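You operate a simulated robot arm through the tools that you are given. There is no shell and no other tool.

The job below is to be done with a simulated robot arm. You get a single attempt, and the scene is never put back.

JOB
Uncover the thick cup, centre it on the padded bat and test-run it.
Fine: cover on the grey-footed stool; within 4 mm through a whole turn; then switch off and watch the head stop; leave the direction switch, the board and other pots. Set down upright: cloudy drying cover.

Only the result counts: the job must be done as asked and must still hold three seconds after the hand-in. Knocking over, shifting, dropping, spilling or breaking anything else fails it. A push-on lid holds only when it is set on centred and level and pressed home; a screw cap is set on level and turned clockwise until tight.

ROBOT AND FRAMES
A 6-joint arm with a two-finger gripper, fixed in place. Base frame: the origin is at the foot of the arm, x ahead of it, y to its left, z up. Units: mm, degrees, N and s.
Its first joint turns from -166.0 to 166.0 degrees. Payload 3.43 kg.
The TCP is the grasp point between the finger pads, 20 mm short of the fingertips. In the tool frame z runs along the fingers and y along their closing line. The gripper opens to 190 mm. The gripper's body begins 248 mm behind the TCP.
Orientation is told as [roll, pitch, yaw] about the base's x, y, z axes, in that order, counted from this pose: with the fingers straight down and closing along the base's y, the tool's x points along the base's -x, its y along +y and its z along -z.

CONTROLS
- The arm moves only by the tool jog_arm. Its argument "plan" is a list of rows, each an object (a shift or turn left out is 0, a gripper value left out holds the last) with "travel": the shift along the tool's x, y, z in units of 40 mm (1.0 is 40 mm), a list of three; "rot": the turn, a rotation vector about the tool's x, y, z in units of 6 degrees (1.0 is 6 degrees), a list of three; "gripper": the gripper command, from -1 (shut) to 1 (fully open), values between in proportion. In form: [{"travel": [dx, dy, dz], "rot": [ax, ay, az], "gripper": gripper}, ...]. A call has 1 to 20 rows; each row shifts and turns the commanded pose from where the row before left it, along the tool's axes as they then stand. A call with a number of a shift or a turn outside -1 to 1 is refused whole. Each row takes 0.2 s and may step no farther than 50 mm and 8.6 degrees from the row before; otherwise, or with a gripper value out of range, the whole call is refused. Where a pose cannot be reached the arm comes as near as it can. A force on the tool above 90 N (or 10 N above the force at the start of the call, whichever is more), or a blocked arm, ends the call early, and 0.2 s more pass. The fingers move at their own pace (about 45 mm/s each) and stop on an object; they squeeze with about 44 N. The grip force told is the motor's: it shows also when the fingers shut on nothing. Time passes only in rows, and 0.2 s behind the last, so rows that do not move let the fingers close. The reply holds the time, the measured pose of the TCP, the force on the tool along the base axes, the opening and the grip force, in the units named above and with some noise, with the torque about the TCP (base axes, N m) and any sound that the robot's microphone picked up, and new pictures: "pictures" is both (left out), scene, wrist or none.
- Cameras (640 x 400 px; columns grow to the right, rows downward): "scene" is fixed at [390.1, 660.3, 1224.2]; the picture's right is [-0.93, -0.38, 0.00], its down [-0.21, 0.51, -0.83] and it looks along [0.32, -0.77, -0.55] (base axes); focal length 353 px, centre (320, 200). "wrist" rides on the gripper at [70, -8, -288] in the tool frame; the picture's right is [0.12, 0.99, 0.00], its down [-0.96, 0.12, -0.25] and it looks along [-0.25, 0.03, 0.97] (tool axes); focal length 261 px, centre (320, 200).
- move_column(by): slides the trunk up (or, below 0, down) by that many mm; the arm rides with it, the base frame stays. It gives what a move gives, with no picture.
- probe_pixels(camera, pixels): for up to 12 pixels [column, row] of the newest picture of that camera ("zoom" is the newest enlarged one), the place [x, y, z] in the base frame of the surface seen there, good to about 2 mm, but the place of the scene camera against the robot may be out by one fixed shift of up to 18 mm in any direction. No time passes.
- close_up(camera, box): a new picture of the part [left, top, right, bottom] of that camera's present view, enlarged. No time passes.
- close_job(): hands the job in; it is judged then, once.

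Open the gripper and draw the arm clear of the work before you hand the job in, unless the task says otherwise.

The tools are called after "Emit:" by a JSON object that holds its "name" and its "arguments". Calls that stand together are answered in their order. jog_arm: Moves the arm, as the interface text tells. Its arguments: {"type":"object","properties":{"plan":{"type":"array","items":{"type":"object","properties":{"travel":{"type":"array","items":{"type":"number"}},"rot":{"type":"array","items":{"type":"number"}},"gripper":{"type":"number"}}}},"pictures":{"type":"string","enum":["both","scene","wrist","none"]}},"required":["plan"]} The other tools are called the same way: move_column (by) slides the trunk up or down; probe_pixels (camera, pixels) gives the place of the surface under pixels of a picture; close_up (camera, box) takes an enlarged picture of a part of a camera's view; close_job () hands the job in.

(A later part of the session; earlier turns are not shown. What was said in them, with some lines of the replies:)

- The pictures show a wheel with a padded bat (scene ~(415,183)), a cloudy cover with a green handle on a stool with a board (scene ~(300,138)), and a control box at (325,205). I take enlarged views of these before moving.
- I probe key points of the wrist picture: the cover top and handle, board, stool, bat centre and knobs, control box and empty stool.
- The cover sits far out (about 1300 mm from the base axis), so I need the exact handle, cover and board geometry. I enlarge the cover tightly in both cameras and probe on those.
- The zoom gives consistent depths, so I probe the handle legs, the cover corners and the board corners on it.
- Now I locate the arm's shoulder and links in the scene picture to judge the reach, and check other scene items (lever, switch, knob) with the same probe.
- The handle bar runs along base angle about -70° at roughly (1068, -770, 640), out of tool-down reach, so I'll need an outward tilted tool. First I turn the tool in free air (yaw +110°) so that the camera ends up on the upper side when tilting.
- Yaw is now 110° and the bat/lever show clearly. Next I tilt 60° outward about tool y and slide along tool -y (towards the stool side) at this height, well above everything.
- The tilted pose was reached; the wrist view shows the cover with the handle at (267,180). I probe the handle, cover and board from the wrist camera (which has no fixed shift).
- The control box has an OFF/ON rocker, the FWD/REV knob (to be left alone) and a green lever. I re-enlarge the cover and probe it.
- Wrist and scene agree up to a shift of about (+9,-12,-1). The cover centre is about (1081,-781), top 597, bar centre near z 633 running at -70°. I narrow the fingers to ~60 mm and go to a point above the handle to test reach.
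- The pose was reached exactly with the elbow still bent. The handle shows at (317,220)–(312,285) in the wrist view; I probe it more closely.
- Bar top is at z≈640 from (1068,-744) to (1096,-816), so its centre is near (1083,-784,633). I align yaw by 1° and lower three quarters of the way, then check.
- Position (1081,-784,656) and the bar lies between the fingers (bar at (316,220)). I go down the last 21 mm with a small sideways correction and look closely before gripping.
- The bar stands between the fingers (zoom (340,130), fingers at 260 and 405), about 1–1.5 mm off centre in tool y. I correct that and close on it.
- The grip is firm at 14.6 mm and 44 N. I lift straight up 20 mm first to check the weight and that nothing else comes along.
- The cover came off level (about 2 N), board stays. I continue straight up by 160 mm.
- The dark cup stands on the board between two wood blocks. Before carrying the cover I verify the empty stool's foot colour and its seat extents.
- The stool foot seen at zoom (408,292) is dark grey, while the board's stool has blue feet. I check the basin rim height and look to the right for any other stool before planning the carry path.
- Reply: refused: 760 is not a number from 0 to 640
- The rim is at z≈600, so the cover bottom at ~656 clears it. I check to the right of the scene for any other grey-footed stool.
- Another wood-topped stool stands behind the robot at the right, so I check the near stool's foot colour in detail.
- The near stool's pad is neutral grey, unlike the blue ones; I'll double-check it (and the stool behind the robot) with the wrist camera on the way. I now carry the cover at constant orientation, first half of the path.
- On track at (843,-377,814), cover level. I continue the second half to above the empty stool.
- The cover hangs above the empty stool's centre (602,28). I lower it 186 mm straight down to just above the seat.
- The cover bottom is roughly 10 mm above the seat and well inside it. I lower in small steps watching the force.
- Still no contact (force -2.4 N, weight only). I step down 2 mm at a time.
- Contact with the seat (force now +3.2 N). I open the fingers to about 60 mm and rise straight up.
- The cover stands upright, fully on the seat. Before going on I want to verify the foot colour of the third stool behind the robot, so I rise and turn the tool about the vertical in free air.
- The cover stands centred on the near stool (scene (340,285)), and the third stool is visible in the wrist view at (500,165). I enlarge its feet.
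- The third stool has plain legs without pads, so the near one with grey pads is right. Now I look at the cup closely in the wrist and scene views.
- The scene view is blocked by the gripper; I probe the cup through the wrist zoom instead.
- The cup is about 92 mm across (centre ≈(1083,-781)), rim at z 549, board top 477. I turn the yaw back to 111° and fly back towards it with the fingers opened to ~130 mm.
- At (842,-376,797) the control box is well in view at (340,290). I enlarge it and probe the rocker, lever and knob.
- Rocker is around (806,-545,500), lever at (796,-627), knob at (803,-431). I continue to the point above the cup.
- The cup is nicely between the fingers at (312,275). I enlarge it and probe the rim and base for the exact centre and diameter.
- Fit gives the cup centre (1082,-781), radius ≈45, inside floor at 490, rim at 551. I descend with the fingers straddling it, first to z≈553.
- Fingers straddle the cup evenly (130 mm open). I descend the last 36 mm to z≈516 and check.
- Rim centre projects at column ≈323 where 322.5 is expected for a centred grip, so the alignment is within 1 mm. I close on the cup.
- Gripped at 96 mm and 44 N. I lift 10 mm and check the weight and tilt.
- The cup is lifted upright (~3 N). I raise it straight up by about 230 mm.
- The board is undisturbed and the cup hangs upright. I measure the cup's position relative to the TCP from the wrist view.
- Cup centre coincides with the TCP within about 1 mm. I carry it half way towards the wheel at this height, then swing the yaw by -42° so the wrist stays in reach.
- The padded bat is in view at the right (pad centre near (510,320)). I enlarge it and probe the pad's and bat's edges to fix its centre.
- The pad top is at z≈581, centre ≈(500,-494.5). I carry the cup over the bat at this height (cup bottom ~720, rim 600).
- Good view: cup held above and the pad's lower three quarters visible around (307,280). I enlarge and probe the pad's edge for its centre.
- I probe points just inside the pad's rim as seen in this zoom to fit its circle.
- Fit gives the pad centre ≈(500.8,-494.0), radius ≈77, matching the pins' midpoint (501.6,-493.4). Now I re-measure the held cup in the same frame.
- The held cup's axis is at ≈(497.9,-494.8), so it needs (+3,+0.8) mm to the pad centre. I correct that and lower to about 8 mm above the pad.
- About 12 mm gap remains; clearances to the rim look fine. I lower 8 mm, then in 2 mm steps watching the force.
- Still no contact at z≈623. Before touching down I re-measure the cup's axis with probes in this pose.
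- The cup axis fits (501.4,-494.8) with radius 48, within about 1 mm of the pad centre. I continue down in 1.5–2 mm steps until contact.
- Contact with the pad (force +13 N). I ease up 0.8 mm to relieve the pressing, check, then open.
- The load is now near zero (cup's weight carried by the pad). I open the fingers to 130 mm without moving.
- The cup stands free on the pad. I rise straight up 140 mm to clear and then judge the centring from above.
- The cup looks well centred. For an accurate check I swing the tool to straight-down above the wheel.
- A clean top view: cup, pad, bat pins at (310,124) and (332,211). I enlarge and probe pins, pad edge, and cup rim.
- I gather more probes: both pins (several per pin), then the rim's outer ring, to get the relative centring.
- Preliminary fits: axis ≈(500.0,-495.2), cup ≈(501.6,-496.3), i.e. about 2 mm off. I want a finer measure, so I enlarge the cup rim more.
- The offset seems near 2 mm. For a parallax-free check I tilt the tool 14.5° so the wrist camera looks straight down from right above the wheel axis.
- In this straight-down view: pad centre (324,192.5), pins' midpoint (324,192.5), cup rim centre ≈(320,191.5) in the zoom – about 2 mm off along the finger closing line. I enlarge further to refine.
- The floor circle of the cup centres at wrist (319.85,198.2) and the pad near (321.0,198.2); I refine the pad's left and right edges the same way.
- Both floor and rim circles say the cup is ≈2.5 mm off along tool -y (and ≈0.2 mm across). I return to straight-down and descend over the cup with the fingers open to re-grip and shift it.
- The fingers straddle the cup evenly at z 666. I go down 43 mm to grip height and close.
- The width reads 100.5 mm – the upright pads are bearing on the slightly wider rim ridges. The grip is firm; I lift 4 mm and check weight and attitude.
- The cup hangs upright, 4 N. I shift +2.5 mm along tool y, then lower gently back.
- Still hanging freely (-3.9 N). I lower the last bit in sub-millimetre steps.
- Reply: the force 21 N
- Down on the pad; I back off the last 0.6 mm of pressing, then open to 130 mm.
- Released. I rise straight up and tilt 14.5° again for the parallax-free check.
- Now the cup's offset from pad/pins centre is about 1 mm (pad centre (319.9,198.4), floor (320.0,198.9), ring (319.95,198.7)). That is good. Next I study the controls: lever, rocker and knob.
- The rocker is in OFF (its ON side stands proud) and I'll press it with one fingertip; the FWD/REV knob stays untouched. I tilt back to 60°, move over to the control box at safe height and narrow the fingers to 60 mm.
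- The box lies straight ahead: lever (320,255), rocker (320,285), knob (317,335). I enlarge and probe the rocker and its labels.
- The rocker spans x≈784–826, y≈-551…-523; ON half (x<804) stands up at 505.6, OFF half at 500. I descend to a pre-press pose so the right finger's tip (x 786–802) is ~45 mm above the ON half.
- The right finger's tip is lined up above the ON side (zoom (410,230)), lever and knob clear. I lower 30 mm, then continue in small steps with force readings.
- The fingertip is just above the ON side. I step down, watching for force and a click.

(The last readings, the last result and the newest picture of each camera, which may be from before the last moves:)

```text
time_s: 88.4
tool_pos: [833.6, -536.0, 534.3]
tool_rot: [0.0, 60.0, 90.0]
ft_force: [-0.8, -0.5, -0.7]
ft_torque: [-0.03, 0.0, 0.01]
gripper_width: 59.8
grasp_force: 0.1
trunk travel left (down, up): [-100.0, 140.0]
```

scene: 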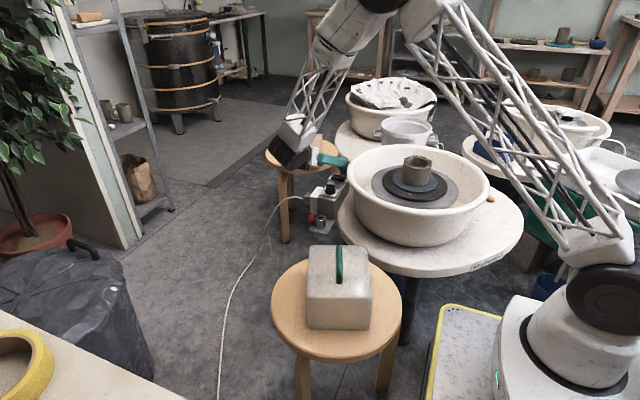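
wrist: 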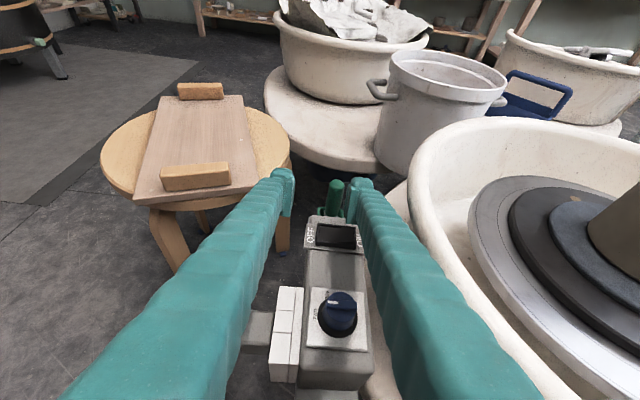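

No contact yet at 534. I continue in 2 mm steps.

Emit:
{"name": "jog_arm", "arguments": {"plan": [{"travel": [-0.0433, 0, 0.025]}, {}], "pictures": "none"}}

Emit:
{"name": "jog_arm", "arguments": {"plan": [{"travel": [-0.0433, 0, 0.025]}, {}], "pictures": "wrist"}}

```text
time_s: 89.0
tool_pos: [831.5, -534.8, 531.8]
tool_rot: [0.0, 60.0, 90.0]
ft_force: [0.3, 1.2, 0.0]
ft_torque: [0.01, -0.02, 0.02]
gripper_width: 59.7
grasp_force: 0.2
trunk travel left (down, up): [-100.0, 140.0]
```

```text
time_s: 89.6
tool_pos: [832.2, -535.5, 531.5]
tool_rot: [0.0, 60.0, 89.9]
ft_force: [0.5, 1.1, 1.5]
ft_torque: [0.02, 0.06, -0.02]
gripper_width: 60.0
grasp_force: 0.0
trunk travel left (down, up): [-100.0, 140.0]
```

wrist: 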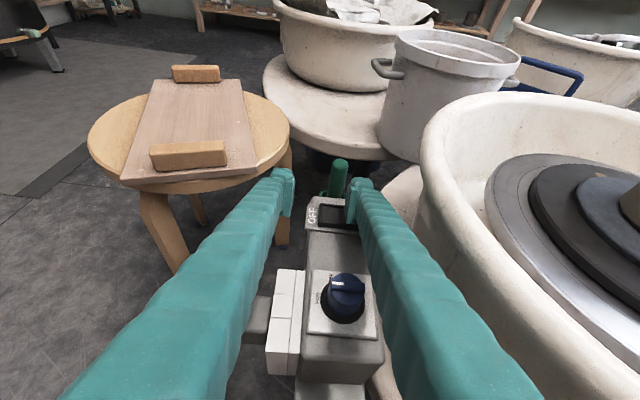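

First light contact (1.5 N). I keep pressing in 1.5–2 mm steps.

Emit:
{"name": "jog_arm", "arguments": {"plan": [{"travel": [-0.0433, 0, 0.025]}, {}], "pictures": "none"}}

Emit:
{"name": "jog_arm", "arguments": {"plan": [{"travel": [-0.0433, 0, 0.025]}, {}], "pictures": "wrist"}}

Emit:
{"name": "close_up", "arguments": {"camera": "wrist", "box": [285, 170, 365, 240]}}

```text
time_s: 90.2
tool_pos: [831.5, -535.7, 527.7]
tool_rot: [0.0, 60.0, 90.0]
ft_force: [0.4, 0.6, 0.6]
ft_torque: [0.0, 0.04, 0.04]
gripper_width: 59.8
grasp_force: 0.1
trunk travel left (down, up): [-100.0, 140.0]
```

```text
time_s: 90.8
tool_pos: [831.8, -533.9, 526.7]
tool_rot: [0.0, 60.0, 89.9]
ft_force: [-1.4, -0.7, 7.2]
ft_torque: [-0.01, 0.29, 0.0]
gripper_width: 60.0
grasp_force: 0.2
trunk travel left (down, up): [-100.0, 140.0]
```

wrist: 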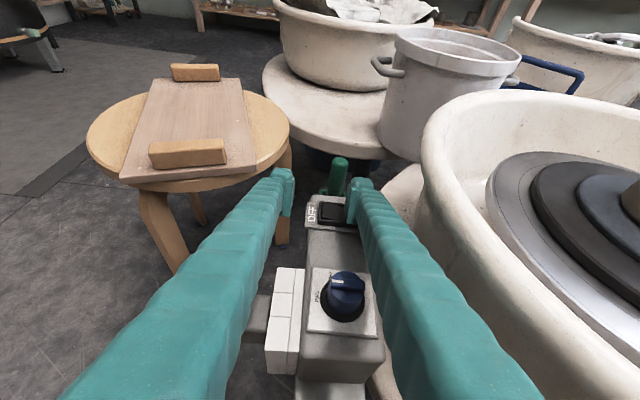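

```text
5.71 times, centred on (325, 205) of wrist
```

zoom: 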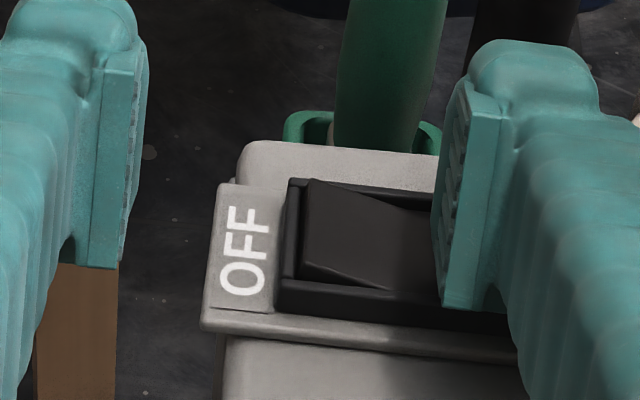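

The OFF end has now risen, so the rocker is ON. No sound was reported; I lift the finger off and look whether the head turns.

Emit:
{"name": "jog_arm", "arguments": {"plan": [{"travel": [0.433, 0, -0.25]}, {"travel": [0.433, 0, -0.25]}, {"travel": [0.433, 0, -0.25]}, {"travel": [0.433, 0, -0.25]}, {}]}}

Emit:
{"name": "close_up", "arguments": {"camera": "scene", "box": [360, 130, 480, 230]}}

```text
time_s: 92.0
tool_pos: [832.3, -534.6, 607.5]
tool_rot: [0.0, 59.9, 90.1]
ft_force: [0.0, 0.4, 0.7]
ft_torque: [0.01, 0.0, 0.0]
gripper_width: 59.9
grasp_force: 0.0
trunk travel left (down, up): [-100.0, 140.0]
```

scene: 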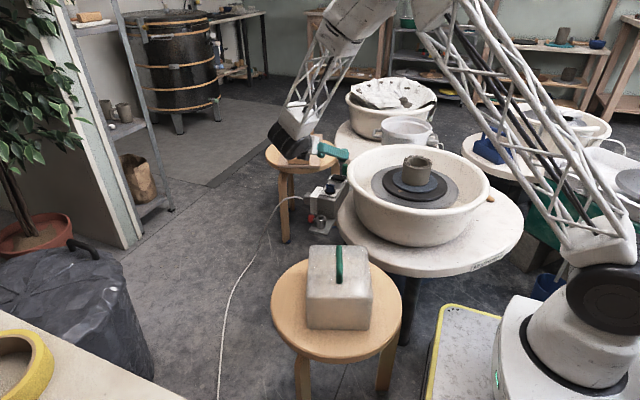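
wrist: 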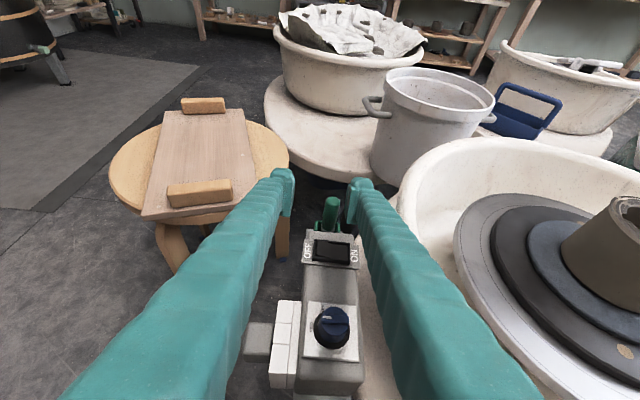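

```text
4.00 times, centred on (420, 180) of scene
```

zoom: 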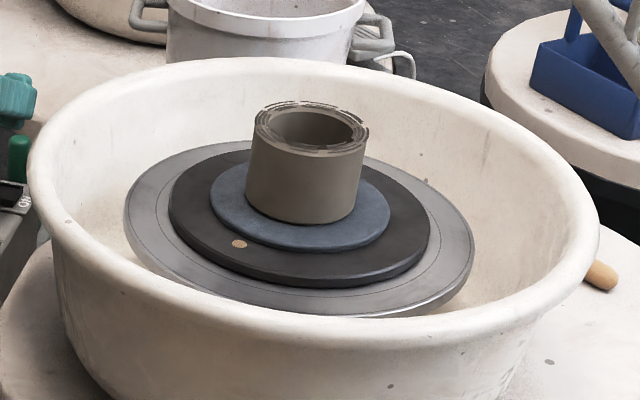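

The bat pin seems to have moved in the scene (now (400,191)). I wait 1 s and compare to see whether the head is turning.

Emit:
{"name": "jog_arm", "arguments": {"plan": [{}, {}, {}, {}], "pictures": "none"}}

Emit:
{"name": "close_up", "arguments": {"camera": "scene", "box": [360, 130, 480, 230]}}

```text
time_s: 93.0
tool_pos: [831.9, -533.6, 607.1]
tool_rot: [0.0, 60.0, 90.0]
ft_force: [-0.8, 0.7, 0.5]
ft_torque: [-0.02, 0.0, 0.02]
gripper_width: 59.8
grasp_force: 0.1
trunk travel left (down, up): [-100.0, 140.0]
```

```text
4.00 times, centred on (420, 180) of scene
```

zoom: 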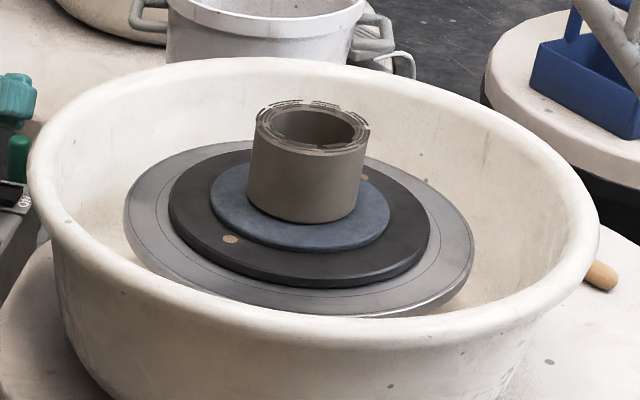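

Between 92.0 and 93.0 s the pin moved from (239,243) to (230,239) in the zoom. I sample at shorter intervals to learn the speed and direction.

Emit:
{"name": "jog_arm", "arguments": {"plan": [{}], "pictures": "none"}}

Emit:
{"name": "close_up", "arguments": {"camera": "scene", "box": [360, 130, 480, 230]}}

Emit:
{"name": "jog_arm", "arguments": {"plan": [{}, {}, {}, {}, {}, {}, {}, {}, {}], "pictures": "none"}}

Emit:
{"name": "close_up", "arguments": {"camera": "scene", "box": [360, 130, 480, 230]}}

```text
time_s: 93.4
tool_pos: [832.4, -533.5, 607.0]
tool_rot: [0.1, 60.1, 90.0]
ft_force: [-0.1, 0.4, 0.1]
ft_torque: [-0.02, 0.03, 0.01]
gripper_width: 60.1
grasp_force: 0.0
trunk travel left (down, up): [-100.0, 140.0]
```

```text
4.00 times, centred on (420, 180) of scene
```

zoom: 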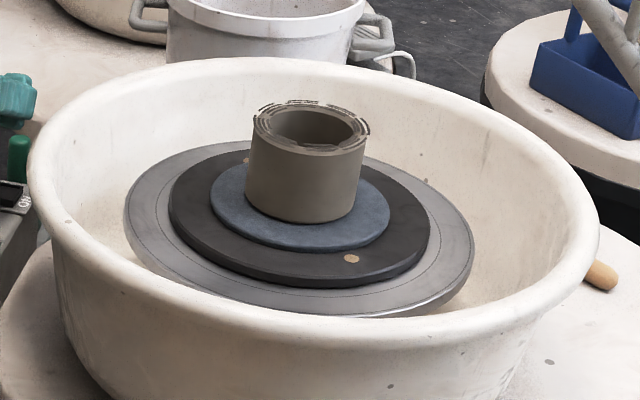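

```text
time_s: 95.4
tool_pos: [832.7, -534.6, 607.3]
tool_rot: [0.0, 60.0, 90.0]
ft_force: [-0.4, -0.8, -0.4]
ft_torque: [0.0, 0.0, -0.01]
gripper_width: 59.9
grasp_force: 0.0
trunk travel left (down, up): [-100.0, 140.0]
```

```text
4.00 times, centred on (420, 180) of scene
```

zoom: 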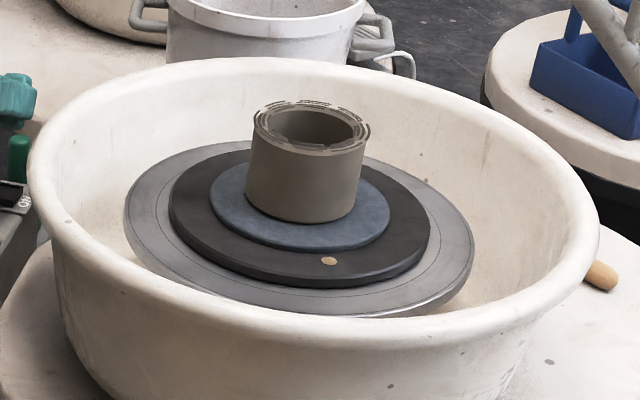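

The head turns about 175°/s (one turn ≈ 2.1 s) and the cup rides steadily. I measure the run-out by sampling the cup's edges enlarged at different phases.

Emit:
{"name": "close_up", "arguments": {"camera": "scene", "box": [398, 148, 438, 178]}}

Emit:
{"name": "jog_arm", "arguments": {"plan": [{}], "pictures": "none"}}

Emit:
{"name": "close_up", "arguments": {"camera": "scene", "box": [398, 148, 438, 178]}}

Emit:
{"name": "jog_arm", "arguments": {"plan": [{}], "pictures": "none"}}

Emit:
{"name": "close_up", "arguments": {"camera": "scene", "box": [398, 148, 438, 178]}}

Emit:
{"name": "jog_arm", "arguments": {"plan": [{}], "pictures": "none"}}

Emit:
{"name": "close_up", "arguments": {"camera": "scene", "box": [398, 148, 438, 178]}}

Emit:
{"name": "jog_arm", "arguments": {"plan": [{}], "pictures": "none"}}

Emit:
{"name": "close_up", "arguments": {"camera": "scene", "box": [398, 148, 438, 178]}}

```text
13.33 times, centred on (418, 163) of scene
```

zoom: 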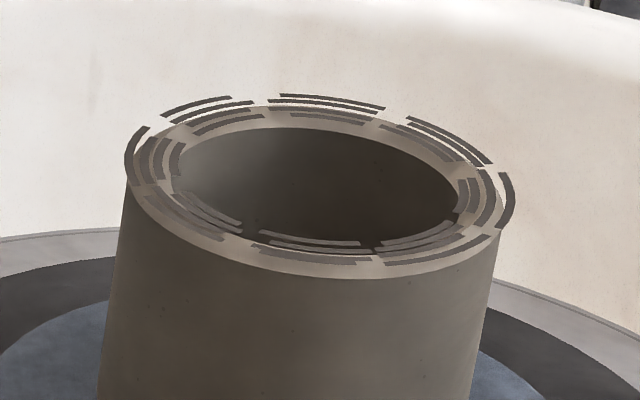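

```text
time_s: 95.8
tool_pos: [832.6, -534.2, 606.5]
tool_rot: [0.0, 60.0, 90.0]
ft_force: [0.2, -0.2, -0.3]
ft_torque: [-0.03, 0.03, 0.02]
gripper_width: 59.7
grasp_force: 0.2
trunk travel left (down, up): [-100.0, 140.0]
```

```text
13.33 times, centred on (418, 163) of scene
```

zoom: 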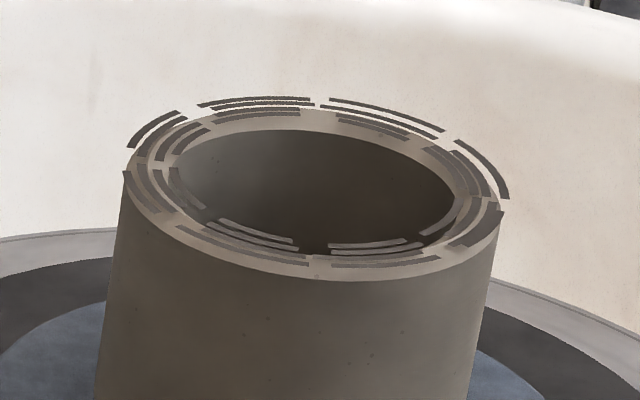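

```text
time_s: 96.2
tool_pos: [832.2, -534.8, 607.7]
tool_rot: [0.1, 60.0, 90.0]
ft_force: [0.1, 0.2, 0.2]
ft_torque: [0.01, 0.0, -0.02]
gripper_width: 59.7
grasp_force: 0.0
trunk travel left (down, up): [-100.0, 140.0]
```

```text
13.33 times, centred on (418, 163) of scene
```

zoom: 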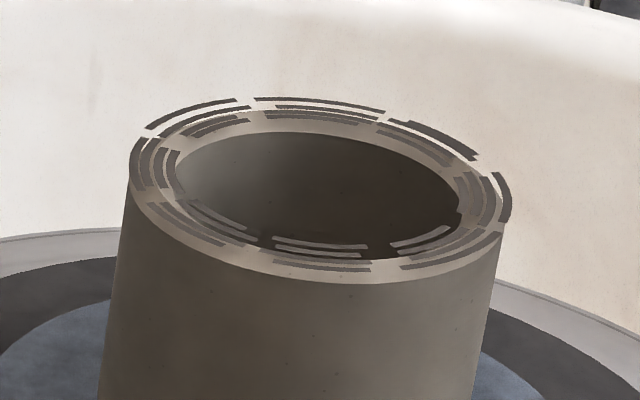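

```text
time_s: 96.6
tool_pos: [832.4, -533.7, 607.8]
tool_rot: [-0.1, 59.9, 90.0]
ft_force: [-0.4, -0.6, 0.1]
ft_torque: [-0.01, -0.01, 0.02]
gripper_width: 59.6
grasp_force: 0.1
trunk travel left (down, up): [-100.0, 140.0]
```

```text
13.33 times, centred on (418, 163) of scene
```

zoom: 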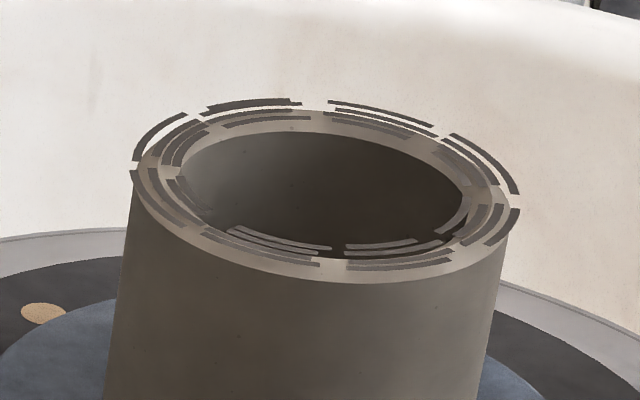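

```text
time_s: 97.0
tool_pos: [833.9, -533.6, 607.1]
tool_rot: [0.0, 60.0, 90.1]
ft_force: [0.0, -0.7, 0.3]
ft_torque: [-0.01, 0.02, 0.0]
gripper_width: 59.8
grasp_force: 0.2
trunk travel left (down, up): [-100.0, 140.0]
```

```text
13.33 times, centred on (418, 163) of scene
```

zoom: 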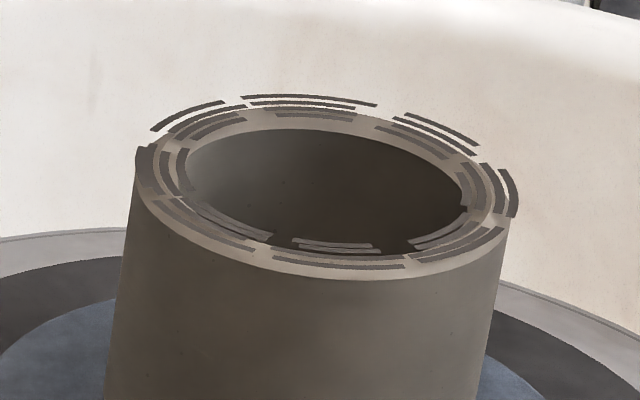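

Edges vary about 10–12 px at 0.28 mm/px, i.e. roughly 3 mm total run-out (≈1.5 mm eccentric). I sample the left wall edge at higher magnification over a whole turn to be sure.

Emit:
{"name": "close_up", "arguments": {"camera": "scene", "box": [396, 166, 409, 174]}}

Emit:
{"name": "jog_arm", "arguments": {"plan": [{}], "pictures": "none"}}

Emit:
{"name": "close_up", "arguments": {"camera": "scene", "box": [396, 166, 409, 174]}}

Emit:
{"name": "jog_arm", "arguments": {"plan": [{}], "pictures": "none"}}

Emit:
{"name": "close_up", "arguments": {"camera": "scene", "box": [396, 166, 409, 174]}}

Emit:
{"name": "jog_arm", "arguments": {"plan": [{}], "pictures": "none"}}

Emit:
{"name": "close_up", "arguments": {"camera": "scene", "box": [396, 166, 409, 174]}}

Emit:
{"name": "jog_arm", "arguments": {"plan": [{}], "pictures": "none"}}

Emit:
{"name": "close_up", "arguments": {"camera": "scene", "box": [396, 166, 409, 174]}}

Emit:
{"name": "jog_arm", "arguments": {"plan": [{}], "pictures": "none"}}

Emit:
{"name": "close_up", "arguments": {"camera": "scene", "box": [396, 166, 409, 174]}}

```text
16.00 times, centred on (402, 170) of scene
```

zoom: 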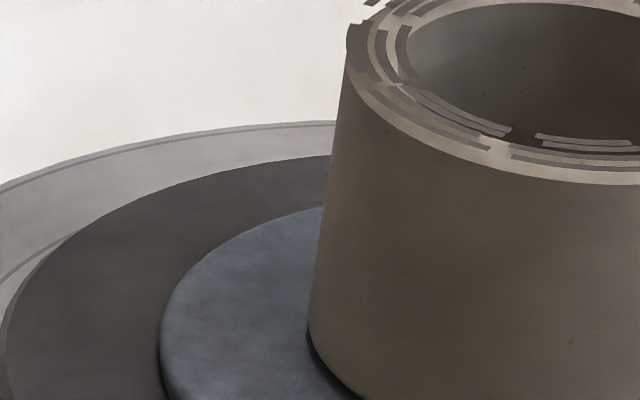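

```text
time_s: 97.4
tool_pos: [834.2, -535.1, 609.1]
tool_rot: [0.0, 60.0, 90.1]
ft_force: [0.4, 0.6, -0.5]
ft_torque: [0.0, 0.0, 0.01]
gripper_width: 59.7
grasp_force: 0.1
trunk travel left (down, up): [-100.0, 140.0]
```

```text
16.00 times, centred on (402, 170) of scene
```

zoom: 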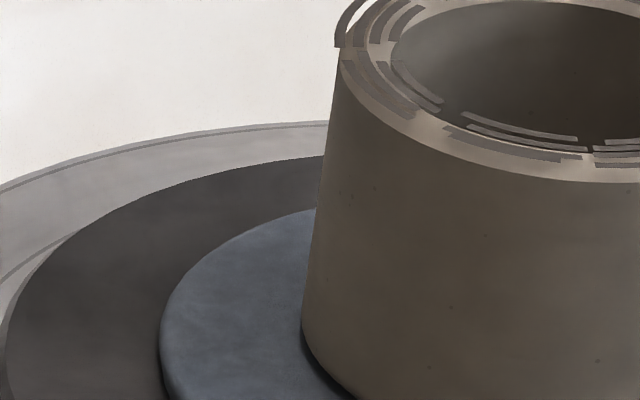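

```text
time_s: 97.8
tool_pos: [833.3, -533.8, 607.6]
tool_rot: [-0.1, 60.0, 90.0]
ft_force: [0.0, 0.3, -0.3]
ft_torque: [0.03, -0.01, 0.03]
gripper_width: 59.9
grasp_force: 0.1
trunk travel left (down, up): [-100.0, 140.0]
```

```text
16.00 times, centred on (402, 170) of scene
```

zoom: 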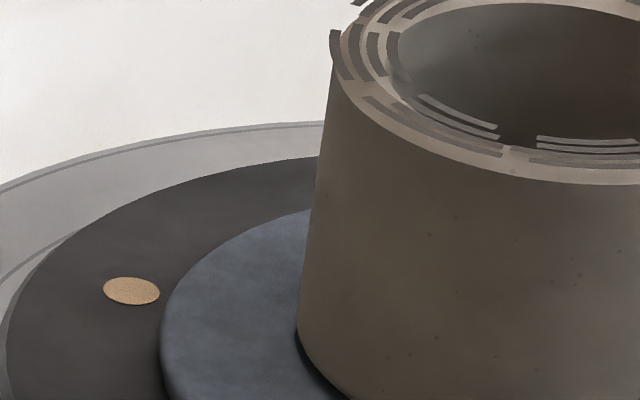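

```text
time_s: 98.2
tool_pos: [831.9, -534.0, 608.2]
tool_rot: [0.1, 60.0, 90.0]
ft_force: [0.7, 0.8, 0.2]
ft_torque: [-0.01, -0.03, -0.02]
gripper_width: 60.0
grasp_force: 0.0
trunk travel left (down, up): [-100.0, 140.0]
```

```text
16.00 times, centred on (402, 170) of scene
```

zoom: 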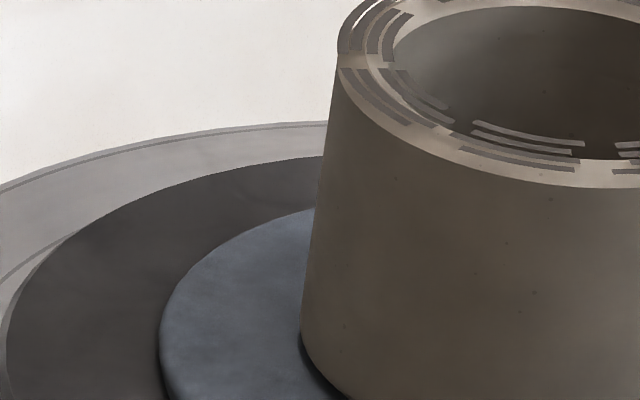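

```text
time_s: 98.6
tool_pos: [832.7, -533.7, 607.6]
tool_rot: [0.0, 60.0, 90.0]
ft_force: [-0.3, -0.6, 0.6]
ft_torque: [-0.01, 0.01, 0.01]
gripper_width: 59.8
grasp_force: 0.1
trunk travel left (down, up): [-100.0, 140.0]
```

```text
16.00 times, centred on (402, 170) of scene
```

zoom: 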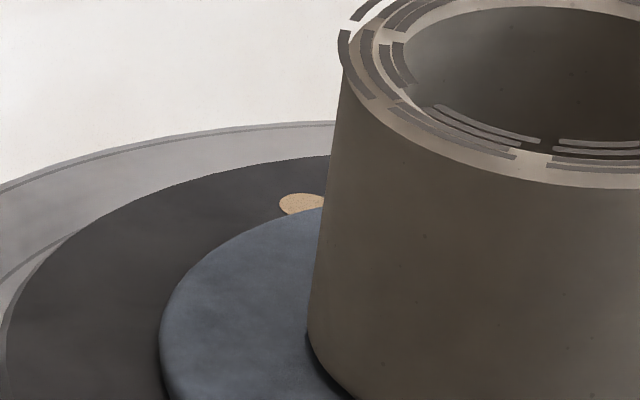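

```text
time_s: 99.0
tool_pos: [832.3, -536.0, 608.6]
tool_rot: [0.0, 60.1, 90.0]
ft_force: [0.8, -0.6, 0.7]
ft_torque: [-0.06, 0.01, -0.02]
gripper_width: 59.7
grasp_force: 0.0
trunk travel left (down, up): [-100.0, 140.0]
```

```text
16.00 times, centred on (402, 170) of scene
```

zoom: 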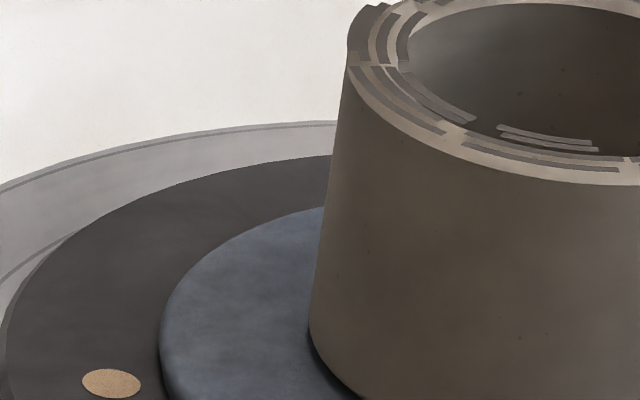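

The pad's edge stays fixed while the cup's base edge moves 296–308 px (0.23 mm/px), so total run-out is ≈2.9 mm, under 4 mm, over several whole turns. Now I shift 22 mm to put the finger above the raised OFF side and come down near it.

Emit:
{"name": "jog_arm", "arguments": {"plan": [{"travel": [0, -0.55, 0]}, {"travel": [-0.433, 0, 0.25]}, {"travel": [-0.433, 0, 0.25]}, {"travel": [-0.433, 0, 0.25]}, {}, {}], "pictures": "wrist"}}

Emit:
{"name": "close_up", "arguments": {"camera": "wrist", "box": [280, 150, 400, 270]}}

```text
time_s: 100.4
tool_pos: [854.9, -536.3, 546.2]
tool_rot: [0.0, 60.0, 90.0]
ft_force: [0.5, 0.0, -0.6]
ft_torque: [0.01, 0.01, -0.01]
gripper_width: 59.9
grasp_force: 0.0
trunk travel left (down, up): [-100.0, 140.0]
```

wrist: 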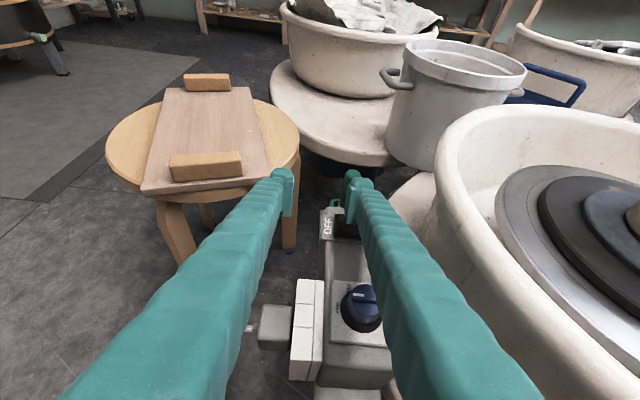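

```text
3.33 times, centred on (340, 210) of wrist
```

zoom: 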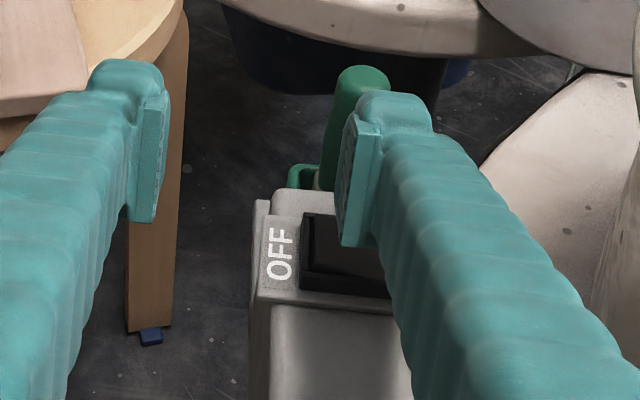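

The finger is above the OFF half. I press down in steps.

Emit:
{"name": "jog_arm", "arguments": {"plan": [{"travel": [-0.0866, 0, 0.05]}, {"travel": [-0.0866, 0, 0.05]}, {"travel": [-0.0866, 0, 0.05]}, {}], "pictures": "none"}}

Emit:
{"name": "jog_arm", "arguments": {"plan": [{"travel": [-0.0433, 0, 0.025]}, {}], "pictures": "none"}}

Emit:
{"name": "jog_arm", "arguments": {"plan": [{"travel": [-0.0433, 0, 0.025]}, {}], "pictures": "none"}}

Emit:
{"name": "jog_arm", "arguments": {"plan": [{"travel": [-0.0433, 0, 0.025]}, {}], "pictures": "wrist"}}

Emit:
{"name": "close_up", "arguments": {"camera": "wrist", "box": [300, 170, 380, 240]}}

```text
time_s: 101.4
tool_pos: [854.2, -535.6, 534.9]
tool_rot: [0.0, 60.0, 90.0]
ft_force: [-0.3, -0.2, 0.8]
ft_torque: [-0.02, 0.0, -0.02]
gripper_width: 59.8
grasp_force: 0.0
trunk travel left (down, up): [-100.0, 140.0]
```

```text
time_s: 102.0
tool_pos: [854.4, -534.9, 533.6]
tool_rot: [0.0, 60.0, 90.0]
ft_force: [0.7, -0.3, -0.3]
ft_torque: [0.0, 0.03, 0.02]
gripper_width: 59.7
grasp_force: 0.1
trunk travel left (down, up): [-100.0, 140.0]
```

```text
time_s: 102.6
tool_pos: [853.3, -535.3, 531.0]
tool_rot: [-0.1, 60.1, 90.0]
ft_force: [0.3, -0.5, -0.1]
ft_torque: [-0.06, 0.0, 0.03]
gripper_width: 59.9
grasp_force: 0.0
trunk travel left (down, up): [-100.0, 140.0]
```

```text
time_s: 103.2
tool_pos: [853.6, -534.8, 528.9]
tool_rot: [0.0, 60.0, 89.9]
ft_force: [-0.2, -0.5, 1.8]
ft_torque: [0.01, 0.07, 0.0]
gripper_width: 59.9
grasp_force: 0.1
trunk travel left (down, up): [-100.0, 140.0]
```

wrist: 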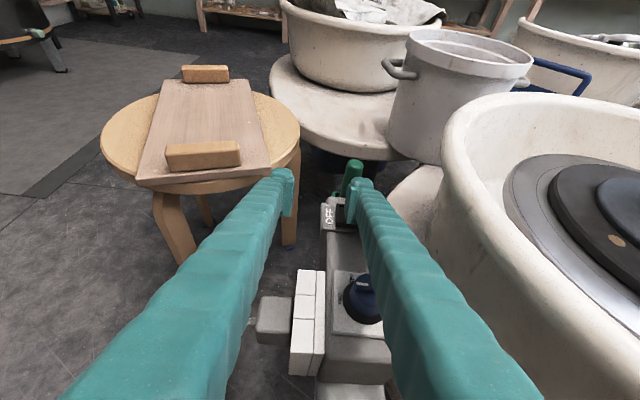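

```text
5.71 times, centred on (340, 205) of wrist
```

zoom: 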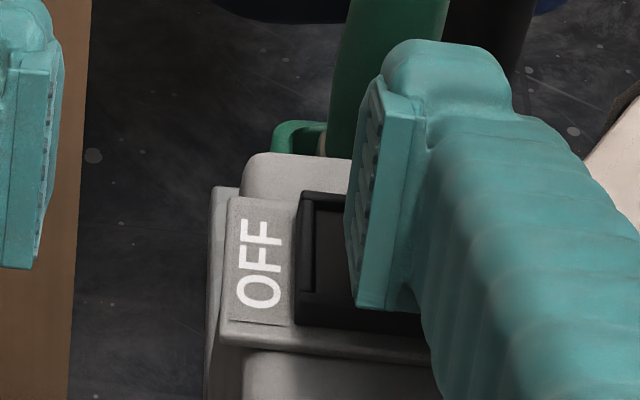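

Light contact (1.8 N). I continue pressing.

Emit:
{"name": "jog_arm", "arguments": {"plan": [{"travel": [-0.0433, 0, 0.025]}, {}], "pictures": "none"}}

Emit:
{"name": "close_up", "arguments": {"camera": "wrist", "box": [300, 170, 380, 240]}}

Emit:
{"name": "jog_arm", "arguments": {"plan": [{"travel": [-0.0433, 0, 0.025]}, {}], "pictures": "none"}}

Emit:
{"name": "close_up", "arguments": {"camera": "wrist", "box": [300, 170, 380, 240]}}

```text
time_s: 103.8
tool_pos: [855.2, -533.5, 528.7]
tool_rot: [-0.1, 60.1, 89.9]
ft_force: [-1.0, 4.3, 21.2]
ft_torque: [0.07, 0.93, -0.22]
gripper_width: 60.2
grasp_force: 0.7
trunk travel left (down, up): [-100.0, 140.0]
```

```text
5.71 times, centred on (340, 205) of wrist
```

zoom: 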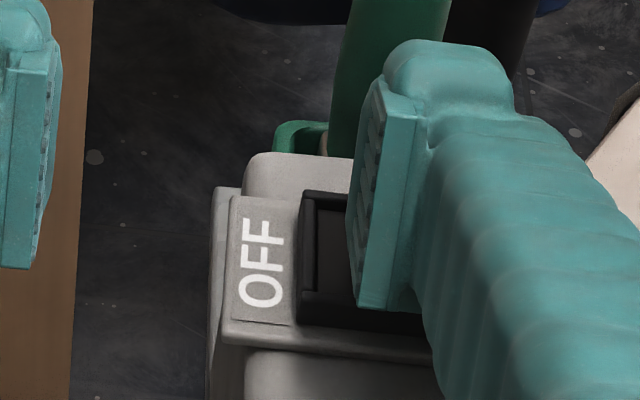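

```text
time_s: 104.4
tool_pos: [854.4, -534.2, 527.1]
tool_rot: [-0.3, 60.1, 89.8]
ft_force: [-1.0, 10.9, 49.7]
ft_torque: [0.22, 2.21, -0.52]
gripper_width: 61.4
grasp_force: 1.7
trunk travel left (down, up): [-100.0, 140.0]
```

```text
5.71 times, centred on (340, 205) of wrist
```

zoom: 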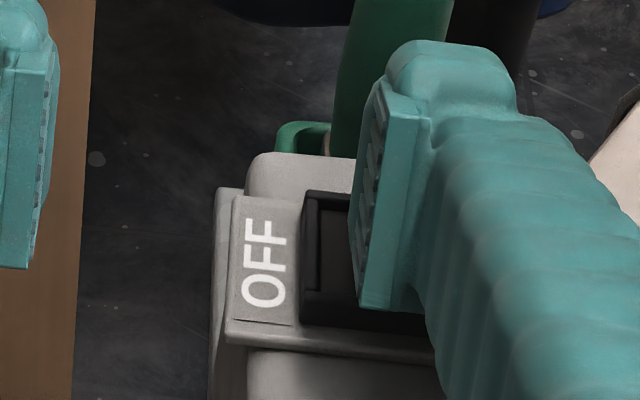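

The force has risen to 50 N, so the rocker is bottomed out on OFF. I back off at once and check rocker and wheel.

Emit:
{"name": "jog_arm", "arguments": {"plan": [{"travel": [0.217, 0, -0.125]}, {"travel": [0.433, 0, -0.25]}, {"travel": [0.433, 0, -0.25]}, {"travel": [0.433, 0, -0.25]}, {"travel": [0.433, 0, -0.25]}, {}]}}

Emit:
{"name": "close_up", "arguments": {"camera": "wrist", "box": [290, 190, 390, 290]}}

Emit:
{"name": "close_up", "arguments": {"camera": "scene", "box": [360, 130, 480, 230]}}

Emit:
{"name": "jog_arm", "arguments": {"plan": [{}], "pictures": "none"}}

Emit:
{"name": "close_up", "arguments": {"camera": "scene", "box": [360, 130, 480, 230]}}

```text
time_s: 105.8
tool_pos: [853.7, -535.4, 613.2]
tool_rot: [0.0, 60.0, 90.0]
ft_force: [0.3, 0.4, 0.4]
ft_torque: [0.01, -0.05, 0.01]
gripper_width: 59.5
grasp_force: 0.0
trunk travel left (down, up): [-100.0, 140.0]
```

scene: 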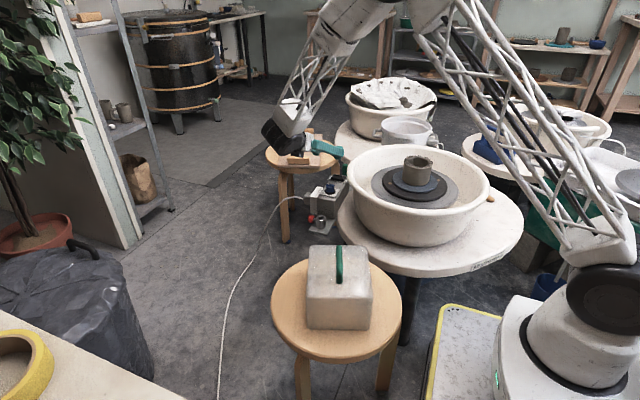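
wrist: 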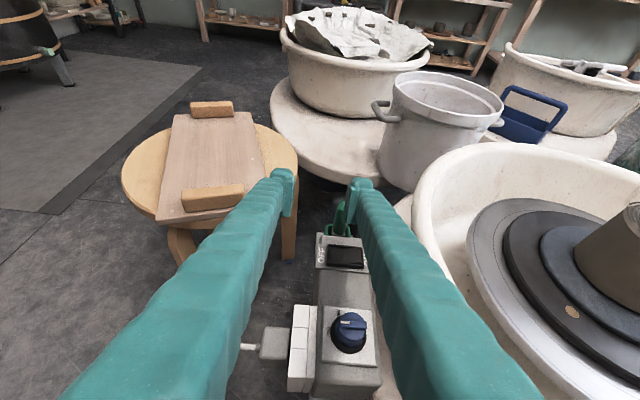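

```text
4.00 times, centred on (340, 240) of wrist
```

zoom: 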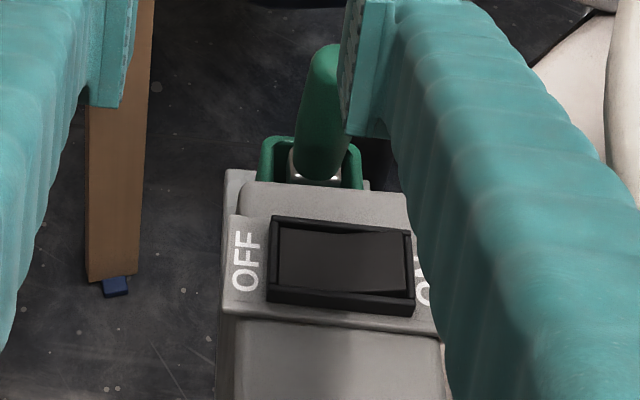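

```text
4.00 times, centred on (420, 180) of scene
```

zoom: 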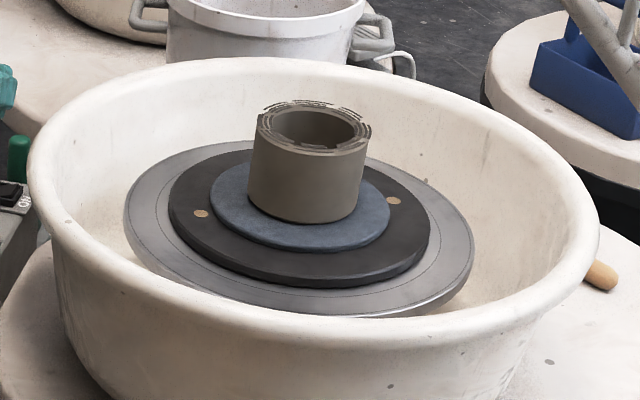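

```text
time_s: 106.2
tool_pos: [853.9, -535.9, 613.6]
tool_rot: [0.1, 60.0, 90.0]
ft_force: [1.0, 0.2, 0.7]
ft_torque: [-0.02, -0.01, 0.0]
gripper_width: 59.7
grasp_force: 0.2
trunk travel left (down, up): [-100.0, 140.0]
```

```text
4.00 times, centred on (420, 180) of scene
```

zoom: 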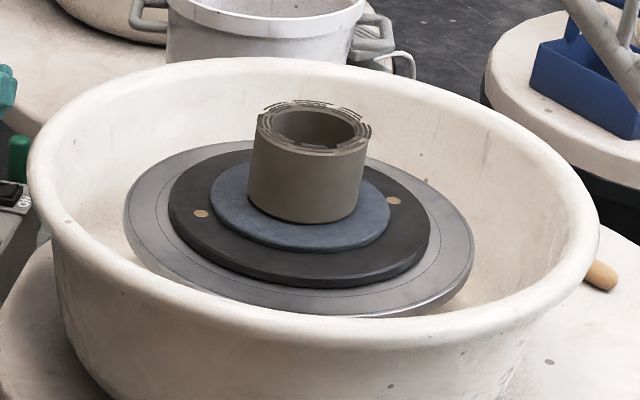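

The rocker shows OFF again and the pins stay at (201,213)/(394,201) in both frames 0.4 s apart – the head has stopped. I check the knob and lever, then rise clear and open the gripper.

Emit:
{"name": "close_up", "arguments": {"camera": "wrist", "box": [300, 180, 400, 380]}}

Emit:
{"name": "jog_arm", "arguments": {"plan": [{"travel": [0.433, 0, -0.25]}, {"travel": [0.823, 0, -0.475]}, {"travel": [0.823, 0, -0.475]}, {"travel": [0.823, 0, -0.475]}, {"travel": [0.823, 0, -0.475]}, {"travel": [0.823, 0, -0.475]}, {"travel": [0.433, 0, -0.25], "gripper": 1}, {}, {}, {}, {}, {}]}}

Emit:
{"name": "close_up", "arguments": {"camera": "scene", "box": [305, 160, 365, 215]}}

Emit:
{"name": "close_up", "arguments": {"camera": "scene", "box": [360, 130, 480, 230]}}

Emit:
{"name": "close_up", "arguments": {"camera": "scene", "box": [262, 230, 412, 370]}}

```text
2.00 times, centred on (350, 280) of wrist
```

zoom: 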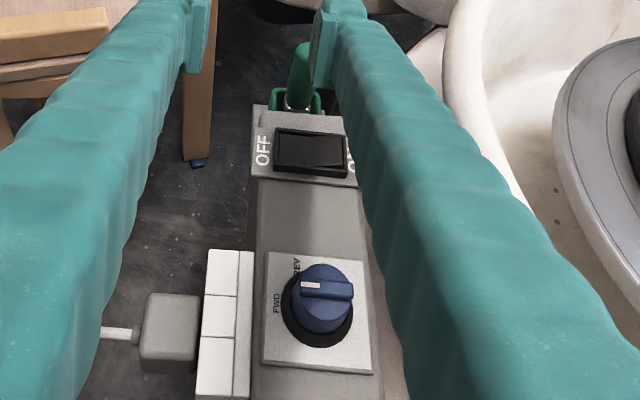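

```text
time_s: 108.8
tool_pos: [855.7, -532.5, 847.8]
tool_rot: [0.0, 60.0, 90.0]
ft_force: [0.5, -0.1, -0.3]
ft_torque: [0.01, -0.01, 0.03]
gripper_width: 184.4
grasp_force: 0.1
trunk travel left (down, up): [-100.0, 140.0]
```

scene: 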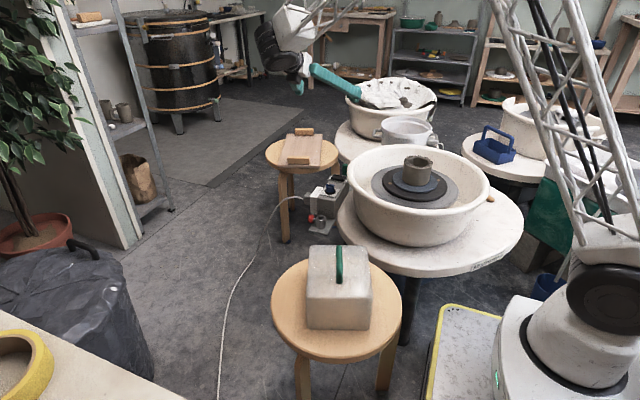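
wrist: 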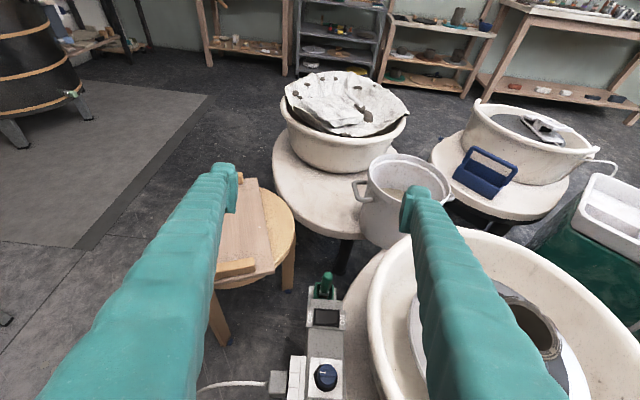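

```text
7.27 times, centred on (335, 188) of scene
```

zoom: 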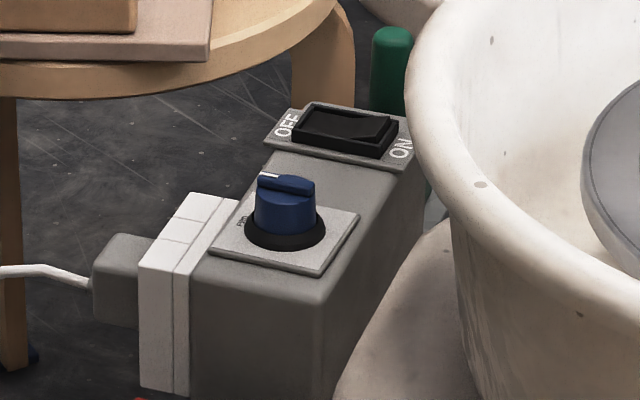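

```text
4.00 times, centred on (420, 180) of scene
```

zoom: 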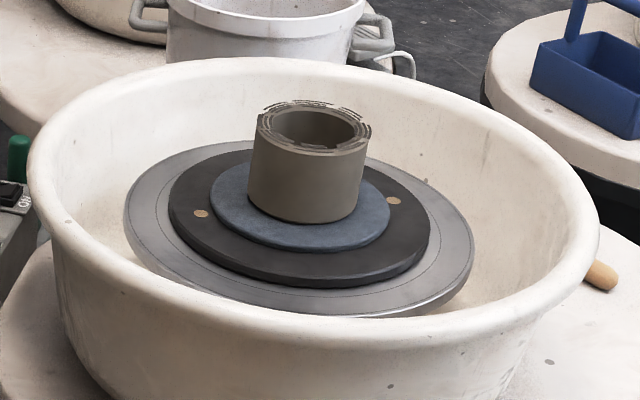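

```text
2.86 times, centred on (337, 300) of scene
```

zoom: 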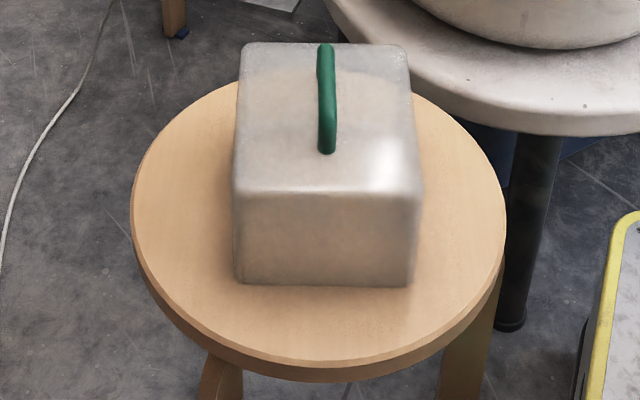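

Final state: rocker OFF, knob mark unchanged at FWD, pins motionless since 105.8 s, cup centred and upright, cover upright and fully on the grey-footed stool, board untouched, gripper open and well clear. I hand the job in.

Emit:
{"name": "close_job", "arguments": {}}

```text
The job is handed in.
```

I finished the job and handed it in. I don't have the judge's result.

- **Cover:** the cloudy drying cover stands upright, fully on the empty stool with the grey feet. The board's stool has blue feet, and the third stool's legs show no pads.
- **Cup:** the thick cup stands upright on the padded bat. I placed it, measured it about 2.5 mm off centre, and re-set it.
- **Test-run:** I switched the wheel on and it turned at about one turn every two seconds. Over several whole turns the cup's edge moved about 2.9 mm in total, which puts its axis roughly 1.5 mm off centre. That is inside your 4 mm limit.
- **Switch-off:** I pressed OFF and the head stopped. The bat pins were in the same place in three checks over 3 s. On the OFF press the finger pushed on to about 50 N once the switch had bottomed. I saw no damage or shift afterwards.
- **Left alone:** I did not touch the direction switch, the green lever or the other pots. The cup was lifted straight off its board, and the board looked unmoved.

The gripper is open and about 300 mm above the control box, clear of the work.
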